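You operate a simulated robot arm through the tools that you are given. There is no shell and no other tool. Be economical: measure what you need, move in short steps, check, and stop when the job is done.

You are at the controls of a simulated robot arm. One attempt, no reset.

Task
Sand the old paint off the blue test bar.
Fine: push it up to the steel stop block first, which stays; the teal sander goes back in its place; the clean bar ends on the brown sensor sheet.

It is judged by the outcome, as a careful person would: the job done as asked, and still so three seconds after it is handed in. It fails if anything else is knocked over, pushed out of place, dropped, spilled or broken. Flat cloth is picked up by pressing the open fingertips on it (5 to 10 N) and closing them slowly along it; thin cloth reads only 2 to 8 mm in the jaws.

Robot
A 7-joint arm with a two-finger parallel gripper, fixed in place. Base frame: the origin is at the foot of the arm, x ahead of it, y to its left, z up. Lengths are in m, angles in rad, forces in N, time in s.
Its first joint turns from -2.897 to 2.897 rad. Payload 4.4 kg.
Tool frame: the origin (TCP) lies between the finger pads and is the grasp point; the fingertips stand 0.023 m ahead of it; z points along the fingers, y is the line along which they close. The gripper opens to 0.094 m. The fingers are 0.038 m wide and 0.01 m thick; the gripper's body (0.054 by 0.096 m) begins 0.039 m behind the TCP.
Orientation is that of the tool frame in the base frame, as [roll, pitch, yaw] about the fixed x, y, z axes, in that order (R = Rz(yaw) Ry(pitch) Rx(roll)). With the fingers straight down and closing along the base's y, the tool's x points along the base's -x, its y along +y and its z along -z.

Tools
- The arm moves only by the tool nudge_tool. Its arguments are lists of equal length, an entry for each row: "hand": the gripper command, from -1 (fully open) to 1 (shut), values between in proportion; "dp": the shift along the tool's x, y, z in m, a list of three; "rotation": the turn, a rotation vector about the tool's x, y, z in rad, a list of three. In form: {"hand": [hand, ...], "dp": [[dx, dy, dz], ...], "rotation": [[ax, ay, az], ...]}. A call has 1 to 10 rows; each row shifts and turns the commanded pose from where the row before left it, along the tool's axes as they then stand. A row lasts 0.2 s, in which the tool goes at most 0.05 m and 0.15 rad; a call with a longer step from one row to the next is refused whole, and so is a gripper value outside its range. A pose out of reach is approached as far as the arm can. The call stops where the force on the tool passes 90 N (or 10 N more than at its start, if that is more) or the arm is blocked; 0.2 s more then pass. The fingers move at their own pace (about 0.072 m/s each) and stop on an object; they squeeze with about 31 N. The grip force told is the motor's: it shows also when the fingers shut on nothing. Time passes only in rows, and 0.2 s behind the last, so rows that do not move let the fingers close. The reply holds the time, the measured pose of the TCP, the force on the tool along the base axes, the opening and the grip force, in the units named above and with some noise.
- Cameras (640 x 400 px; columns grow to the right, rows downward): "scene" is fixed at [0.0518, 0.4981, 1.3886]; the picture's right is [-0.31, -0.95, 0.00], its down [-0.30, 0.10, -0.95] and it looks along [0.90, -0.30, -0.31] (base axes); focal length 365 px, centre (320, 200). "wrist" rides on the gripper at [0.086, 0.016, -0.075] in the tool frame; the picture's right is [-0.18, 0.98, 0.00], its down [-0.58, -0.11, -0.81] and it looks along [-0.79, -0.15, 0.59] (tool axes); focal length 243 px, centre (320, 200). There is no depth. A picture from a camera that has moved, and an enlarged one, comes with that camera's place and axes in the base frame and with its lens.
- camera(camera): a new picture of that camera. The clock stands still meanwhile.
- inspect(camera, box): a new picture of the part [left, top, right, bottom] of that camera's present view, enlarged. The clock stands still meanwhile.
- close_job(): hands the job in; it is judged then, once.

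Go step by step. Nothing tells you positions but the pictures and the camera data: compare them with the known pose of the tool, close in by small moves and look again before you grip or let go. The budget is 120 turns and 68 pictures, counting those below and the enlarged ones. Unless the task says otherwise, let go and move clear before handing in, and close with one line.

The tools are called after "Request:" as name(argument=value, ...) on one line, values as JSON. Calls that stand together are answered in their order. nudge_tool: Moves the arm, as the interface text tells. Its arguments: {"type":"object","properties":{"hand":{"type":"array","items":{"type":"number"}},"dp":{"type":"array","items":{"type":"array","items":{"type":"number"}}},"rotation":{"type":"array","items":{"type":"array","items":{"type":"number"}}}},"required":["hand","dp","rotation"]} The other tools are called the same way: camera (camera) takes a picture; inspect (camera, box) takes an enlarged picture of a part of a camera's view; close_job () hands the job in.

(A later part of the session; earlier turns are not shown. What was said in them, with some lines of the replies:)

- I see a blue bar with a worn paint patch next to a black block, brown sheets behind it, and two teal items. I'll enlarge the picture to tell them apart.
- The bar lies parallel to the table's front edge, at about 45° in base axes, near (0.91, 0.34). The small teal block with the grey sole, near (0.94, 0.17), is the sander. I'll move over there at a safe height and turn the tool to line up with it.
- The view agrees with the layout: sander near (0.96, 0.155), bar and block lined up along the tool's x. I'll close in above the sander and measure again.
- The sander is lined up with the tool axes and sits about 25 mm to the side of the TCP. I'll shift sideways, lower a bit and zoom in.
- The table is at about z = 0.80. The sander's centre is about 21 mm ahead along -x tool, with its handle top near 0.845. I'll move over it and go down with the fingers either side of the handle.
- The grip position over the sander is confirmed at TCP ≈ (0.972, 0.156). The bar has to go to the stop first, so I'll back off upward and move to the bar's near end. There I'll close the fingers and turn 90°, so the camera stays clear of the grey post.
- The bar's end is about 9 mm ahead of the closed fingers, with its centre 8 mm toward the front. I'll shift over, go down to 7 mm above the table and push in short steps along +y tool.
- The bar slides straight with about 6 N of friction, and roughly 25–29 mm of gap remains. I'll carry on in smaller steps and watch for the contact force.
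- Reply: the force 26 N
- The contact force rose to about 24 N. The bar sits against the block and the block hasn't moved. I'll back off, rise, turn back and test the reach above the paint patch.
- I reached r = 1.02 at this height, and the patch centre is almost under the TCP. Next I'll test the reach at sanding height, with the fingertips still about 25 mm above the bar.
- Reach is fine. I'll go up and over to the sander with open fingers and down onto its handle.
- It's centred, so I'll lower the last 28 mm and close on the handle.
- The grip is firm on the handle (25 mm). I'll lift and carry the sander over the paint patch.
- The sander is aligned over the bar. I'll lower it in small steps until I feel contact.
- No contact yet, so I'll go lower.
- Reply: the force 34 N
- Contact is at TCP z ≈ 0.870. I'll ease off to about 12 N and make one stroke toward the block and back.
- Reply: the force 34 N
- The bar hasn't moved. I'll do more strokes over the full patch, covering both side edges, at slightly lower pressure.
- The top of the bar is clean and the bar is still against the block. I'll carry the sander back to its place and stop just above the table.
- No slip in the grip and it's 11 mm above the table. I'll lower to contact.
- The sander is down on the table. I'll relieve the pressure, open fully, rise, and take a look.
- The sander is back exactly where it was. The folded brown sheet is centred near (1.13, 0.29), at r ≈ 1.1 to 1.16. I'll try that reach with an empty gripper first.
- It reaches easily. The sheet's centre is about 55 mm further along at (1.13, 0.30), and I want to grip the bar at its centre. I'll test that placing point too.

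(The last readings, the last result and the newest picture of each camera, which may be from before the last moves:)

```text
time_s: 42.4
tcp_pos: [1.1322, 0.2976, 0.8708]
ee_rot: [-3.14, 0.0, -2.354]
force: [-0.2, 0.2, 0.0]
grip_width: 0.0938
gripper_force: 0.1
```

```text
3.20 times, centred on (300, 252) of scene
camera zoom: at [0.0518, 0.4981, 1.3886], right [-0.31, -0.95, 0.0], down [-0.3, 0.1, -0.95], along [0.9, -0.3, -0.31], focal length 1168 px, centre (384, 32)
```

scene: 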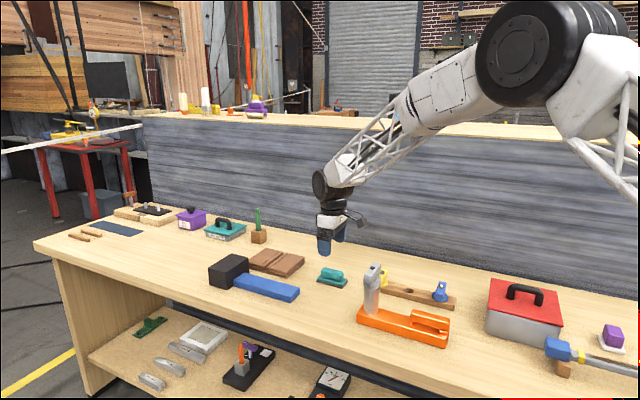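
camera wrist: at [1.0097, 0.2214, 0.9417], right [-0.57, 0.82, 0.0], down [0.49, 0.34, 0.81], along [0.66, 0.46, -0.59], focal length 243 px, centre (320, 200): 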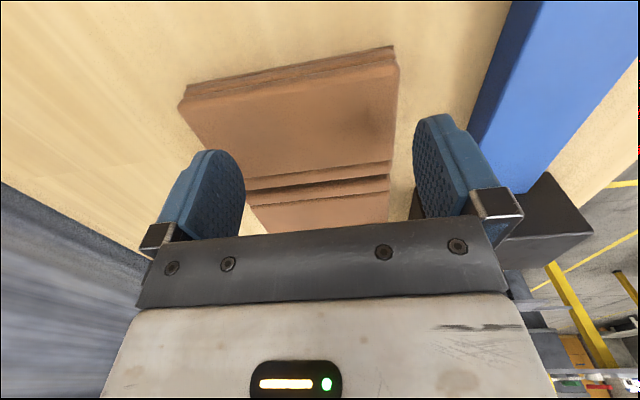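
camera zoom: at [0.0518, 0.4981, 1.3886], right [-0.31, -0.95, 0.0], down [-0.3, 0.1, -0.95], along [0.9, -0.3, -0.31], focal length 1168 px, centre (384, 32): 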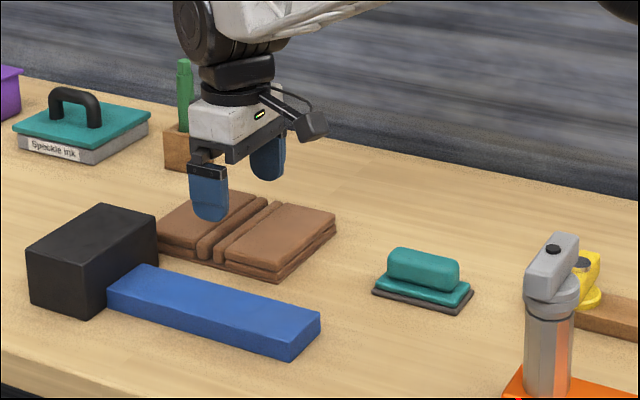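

The placing point is reachable. Now I'll rise and move over the bar's centre.

Request:
nudge_tool(hand=[-1, -1, -1, -1, -1, -1, -1, -1, -1], dp=[[0, 0, -0.04], [0, 0, -0.04], [0.0146, 0.035, 0], [0.0146, 0.035, 0], [0.0146, 0.035, 0], [0.0147, 0.035, 0], [0, 0, 0.03], [0, 0, 0.02], [0, 0, 0]], rotation=[[0, 0, 0], [0, 0, 0], [0, 0, 0], [0, 0, 0], [0, 0, 0], [0, 0, 0], [0, 0, 0], [0, 0, 0], [0, 0, 0]])

Request:
camera(camera="wrist")

Request:
inspect(camera="scene", box=[200, 190, 400, 315])

```text
time_s: 44.4
tcp_pos: [0.9907, 0.3538, 0.9041]
ee_rot: [3.14, 0.001, -2.355]
force: [1.5, 0.4, 0.1]
grip_width: 0.0943
gripper_force: 0.0
```

```text
32 pictures are left
camera wrist: at [0.9188, 0.3046, 0.9787], right [-0.57, 0.82, 0.0], down [0.49, 0.34, 0.81], along [0.66, 0.46, -0.59], focal length 243 px, centre (320, 200)
```

wrist: 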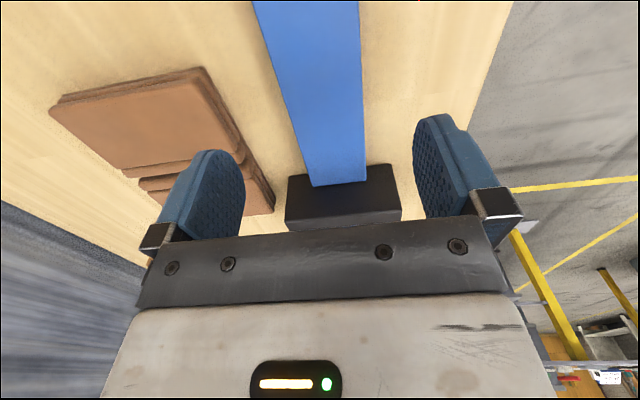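

```text
3.20 times, centred on (300, 252) of scene
camera zoom: at [0.0518, 0.4981, 1.3886], right [-0.31, -0.95, 0.0], down [-0.3, 0.1, -0.95], along [0.9, -0.3, -0.31], focal length 1168 px, centre (384, 32)
```

zoom: 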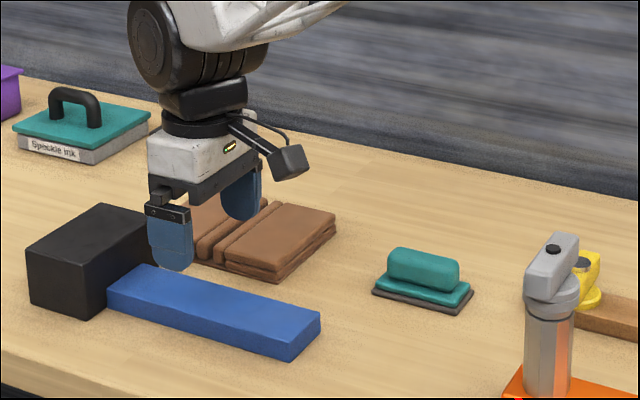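

I'm centred over the bar within a few mm, so I'll go down to the bar, stopping in two steps to check the force.

Request:
nudge_tool(hand=[-1, -1, -1, -1], dp=[[-0.003, 0, 0.03], [0, 0, 0.03], [0, 0, 0.013], [0, 0, 0.003]], rotation=[[0, 0, 0], [0, 0, 0], [0, 0, 0], [0, 0, 0]])

Request:
inspect(camera="scene", box=[200, 230, 330, 311])

```text
time_s: 45.4
tcp_pos: [0.9928, 0.357, 0.8265]
ee_rot: [-3.141, 0.0, -2.352]
force: [0.4, 0.1, 0.6]
grip_width: 0.0942
gripper_force: 0.1
```

```text
4.92 times, centred on (265, 270) of scene
camera zoom: at [0.0518, 0.4981, 1.3886], right [-0.31, -0.95, 0.0], down [-0.3, 0.1, -0.95], along [0.9, -0.3, -0.31], focal length 1797 px, centre (591, -147)
```

zoom: 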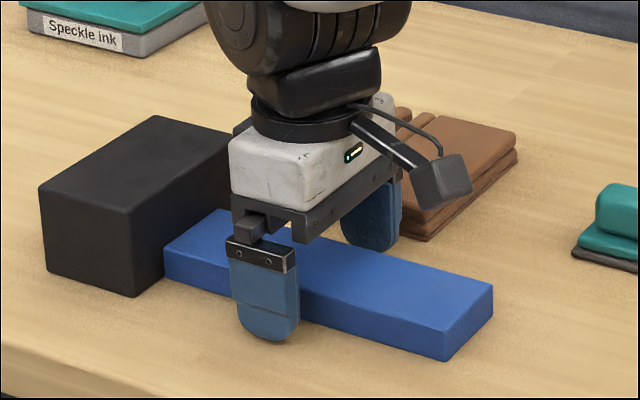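

The fingers straddle the bar at the right depth. I'll close, then lift slightly away from the block.

Request:
nudge_tool(hand=[1, 1, 1, 1], dp=[[0, 0, 0], [0, 0, 0], [0, 0, 0], [0, 0, 0]], rotation=[[0, 0, 0], [0, 0, 0], [0, 0, 0], [0, 0, 0]])

Request:
nudge_tool(hand=[1, 1, 1, 1], dp=[[0.008, 0, -0.004], [0.004, 0, -0.015], [0, 0, -0.02], [0, 0, -0.02]], rotation=[[0, 0, 0], [0, 0, 0], [0, 0, 0], [0, 0, 0]])

Request:
inspect(camera="scene", box=[200, 230, 330, 311])

```text
time_s: 46.4
tcp_pos: [0.9926, 0.3568, 0.827]
ee_rot: [-3.141, 0.001, -2.353]
force: [-2.0, 1.9, -0.7]
grip_width: 0.0549
gripper_force: 31.0
```

```text
time_s: 47.4
tcp_pos: [0.9836, 0.3486, 0.8855]
ee_rot: [-3.141, -0.002, -2.354]
force: [-0.7, -0.1, -15.9]
grip_width: 0.0549
gripper_force: 31.5
```

```text
4.92 times, centred on (265, 270) of scene
camera zoom: at [0.0518, 0.4981, 1.3886], right [-0.31, -0.95, 0.0], down [-0.3, 0.1, -0.95], along [0.9, -0.3, -0.31], focal length 1797 px, centre (591, -147)
```

zoom: 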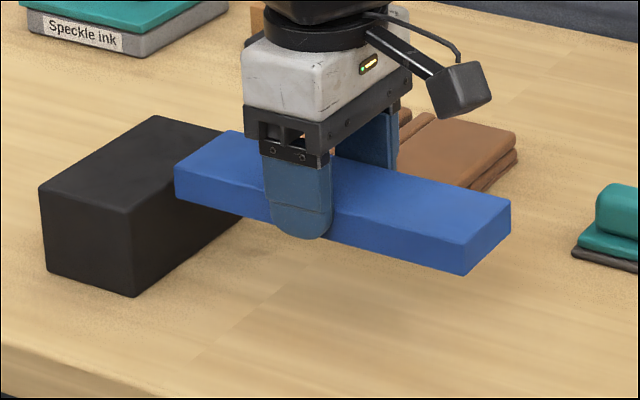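

The bar is held level (about 16 N). I'll move it sideways behind the block first, then along over the sheet.

Request:
nudge_tool(hand=[1, 1, 1, 1, 1, 1, 1], dp=[[0, -0.015, 0], [0, -0.025, 0], [0, -0.025, 0], [0, -0.025, 0], [0, -0.025, 0], [0, -0.02, 0], [0, -0.006, 0]], rotation=[[0, 0, 0], [0, 0, 0], [0, 0, 0], [0, 0, 0], [0, 0, 0], [0, 0, 0], [0, 0, 0]])

Request:
nudge_tool(hand=[1, 1, 1, 1, 1], dp=[[-0.015, 0, 0], [-0.02, 0, 0], [-0.02, 0, 0], [-0.011, 0, 0], [0, 0, 0]], rotation=[[0, 0, 0], [0, 0, 0], [0, 0, 0], [0, 0, 0], [0, 0, 0]])

Request:
inspect(camera="scene", box=[200, 210, 340, 297])

Request:
camera(camera="wrist")

```text
time_s: 49.0
tcp_pos: [1.0842, 0.2484, 0.8857]
ee_rot: [3.141, 0.0, -2.354]
force: [-0.2, -0.9, -16.0]
grip_width: 0.0549
gripper_force: 31.1
```

```text
time_s: 50.2
tcp_pos: [1.1308, 0.2969, 0.885]
ee_rot: [3.14, 0.0, -2.352]
force: [-0.9, 0.5, -15.0]
grip_width: 0.0549
gripper_force: 30.9
```

```text
4.57 times, centred on (270, 254) of scene
camera zoom: at [0.0518, 0.4981, 1.3886], right [-0.31, -0.95, 0.0], down [-0.3, 0.1, -0.95], along [0.9, -0.3, -0.31], focal length 1668 px, centre (549, -45)
```

zoom: 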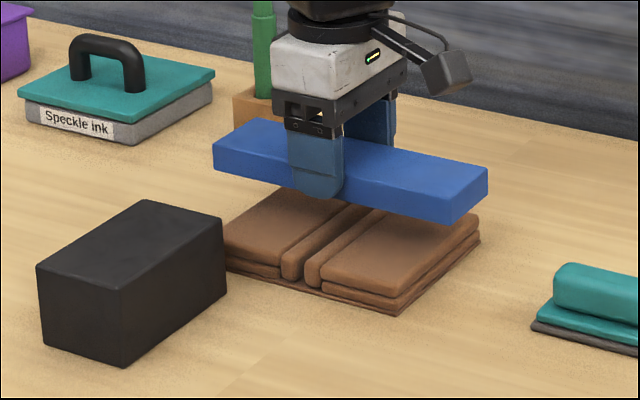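

```text
27 pictures are left
camera wrist: at [1.0584, 0.2464, 0.9601], right [-0.57, 0.82, 0.0], down [0.49, 0.34, 0.81], along [0.66, 0.46, -0.59], focal length 243 px, centre (320, 200)
```

wrist: 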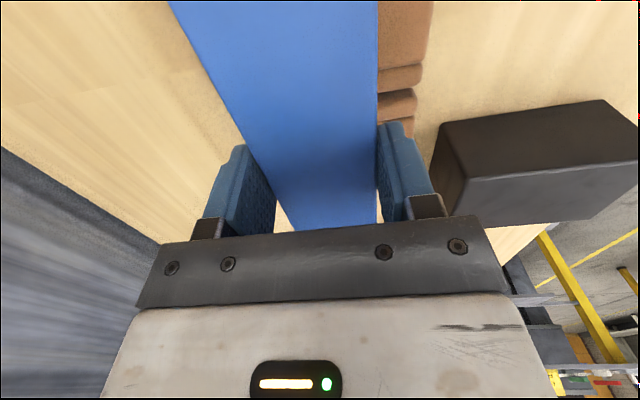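

The bar's centre lies over the sheet's mid-fold, within about 5 mm sideways. I'll correct that and lower until the load goes onto the sheet.

Request:
nudge_tool(hand=[1, 1, 1, 1, 1], dp=[[0, 0.005, 0.01], [0, 0, 0.01], [0, 0, 0.008], [0, 0, 0.003], [0, 0, 0.0]], rotation=[[0, 0, 0], [0, 0, 0], [0, 0, 0], [0, 0, 0], [0, 0, 0]])

Request:
inspect(camera="scene", box=[240, 230, 320, 280])

```text
time_s: 51.4
tcp_pos: [1.1278, 0.2988, 0.8537]
ee_rot: [3.141, -0.001, -2.352]
force: [0.6, -0.1, -14.4]
grip_width: 0.0547
gripper_force: 31.0
```

```text
8.00 times, centred on (280, 255) of scene
camera zoom: at [0.0518, 0.4981, 1.3886], right [-0.31, -0.95, 0.0], down [-0.3, 0.1, -0.95], along [0.9, -0.3, -0.31], focal length 2919 px, centre (640, -240)
```

zoom: 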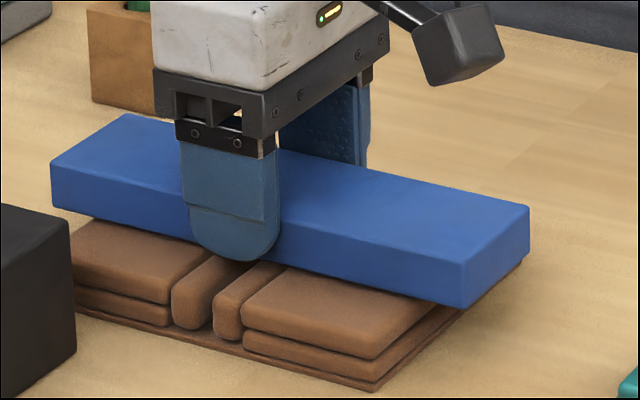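

Request:
nudge_tool(hand=[1, 1, 1], dp=[[0, 0, 0.002], [0, 0, 0.002], [0, 0, 0]], rotation=[[0, 0, 0], [0, 0, 0], [0, 0, 0]])

Request:
nudge_tool(hand=[1, 1, 1], dp=[[0, 0, 0.0015], [0, 0, 0.001], [0, 0, 0]], rotation=[[0, 0, 0], [0, 0, 0], [0, 0, 0]])

```text
time_s: 52.2
tcp_pos: [1.1277, 0.2998, 0.8503]
ee_rot: [-3.141, 0.0, -2.352]
force: [-0.6, -1.5, -7.1]
grip_width: 0.0549
gripper_force: 30.9
```

```text
time_s: 53.0
tcp_pos: [1.1279, 0.3003, 0.8504]
ee_rot: [-3.141, 0.004, -2.352]
force: [-8.5, -1.1, 20.3]
grip_width: 0.0548
gripper_force: 30.7
```

The bar now rests on the sheet. I'll ease the pressure, open and rise.

Request:
nudge_tool(hand=[1, -0.3, -1, -1, -1], dp=[[0, 0, -0.0022], [0, 0, 0], [0, 0, 0], [0, 0, 0], [0, 0, 0]], rotation=[[0, 0, 0], [0, 0, 0], [0, 0, 0], [0, 0, 0], [0, 0, 0]])

Request:
inspect(camera="scene", box=[200, 210, 340, 297])

```text
time_s: 54.2
tcp_pos: [1.1264, 0.2977, 0.8509]
ee_rot: [-3.141, 0.0, -2.353]
force: [-0.9, -0.2, 0.0]
grip_width: 0.0938
gripper_force: 0.1
```

```text
4.57 times, centred on (270, 254) of scene
camera zoom: at [0.0518, 0.4981, 1.3886], right [-0.31, -0.95, 0.0], down [-0.3, 0.1, -0.95], along [0.9, -0.3, -0.31], focal length 1668 px, centre (549, -45)
```

zoom: 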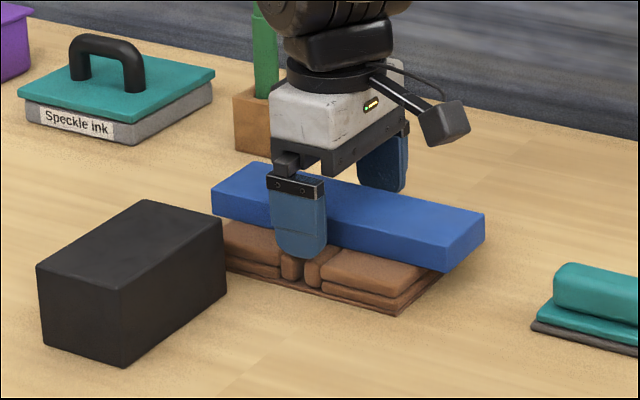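

Request:
nudge_tool(hand=[-1, -1, -1, -1, -1, -1, -1, -1, -1], dp=[[0, 0, -0.03], [0, 0, -0.045], [0, 0, -0.045], [0, 0, -0.045], [0.045, 0, 0], [0.045, 0, 0], [0.045, 0, 0], [0.045, 0, 0], [0, 0, 0]], rotation=[[0, 0, 0], [0, 0, 0], [0, 0, 0], [0, 0, 0], [0, 0, 0], [0, 0, 0], [0, 0, 0], [0, 0, 0], [0, 0, 0]])

Request:
camera(camera="scene")

Request:
inspect(camera="scene", box=[200, 210, 360, 310])

Request:
camera(camera="wrist")

```text
time_s: 56.2
tcp_pos: [0.9985, 0.1708, 1.0148]
ee_rot: [3.141, 0.0, -2.353]
force: [0.1, 0.1, -0.2]
grip_width: 0.0938
gripper_force: 0.0
```

```text
24 pictures are left
```

scene: 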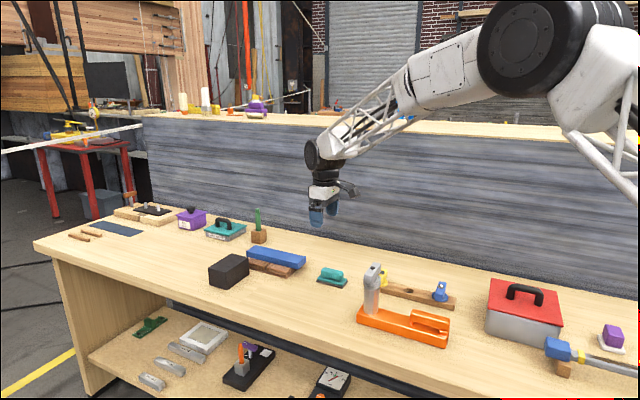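

```text
4.00 times, centred on (280, 260) of scene
camera zoom: at [0.0518, 0.4981, 1.3886], right [-0.31, -0.95, 0.0], down [-0.3, 0.1, -0.95], along [0.9, -0.3, -0.31], focal length 1460 px, centre (480, -40)
```

zoom: 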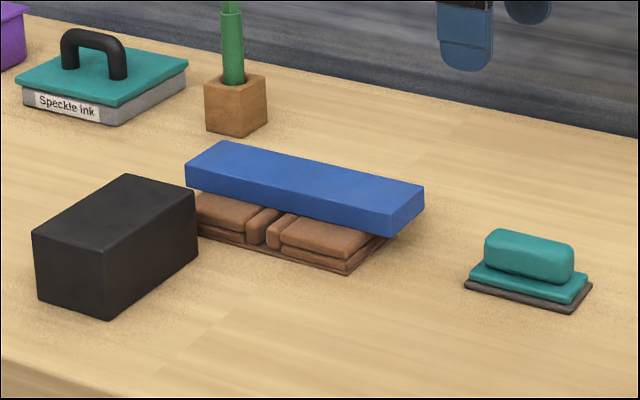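

```text
22 pictures are left
camera wrist: at [0.9263, 0.1216, 1.0902], right [-0.57, 0.82, 0.0], down [0.49, 0.34, 0.81], along [0.66, 0.46, -0.59], focal length 243 px, centre (320, 200)
```

wrist: 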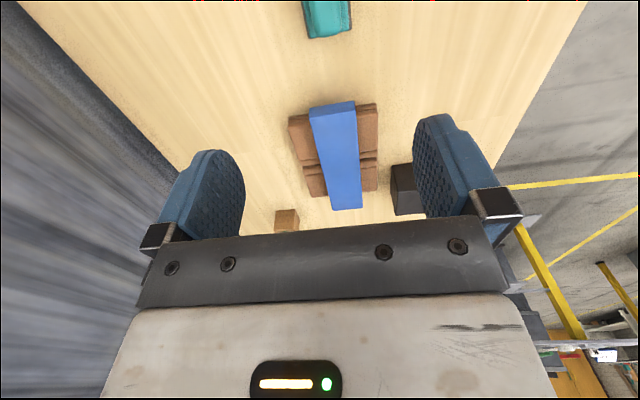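

The clean bar lies centred on the brown sheet, the sander is back in its place, and the block and everything else are where they were. The gripper is clear, so I'm handing in.

Request:
close_job()

```text
The job is handed in.
```

The job is handed in: I pushed the blue bar to the steel stop, sanded the old paint off it and laid it on the brown sensor sheet. The teal sander is back in its place, and the stop block didn't move.
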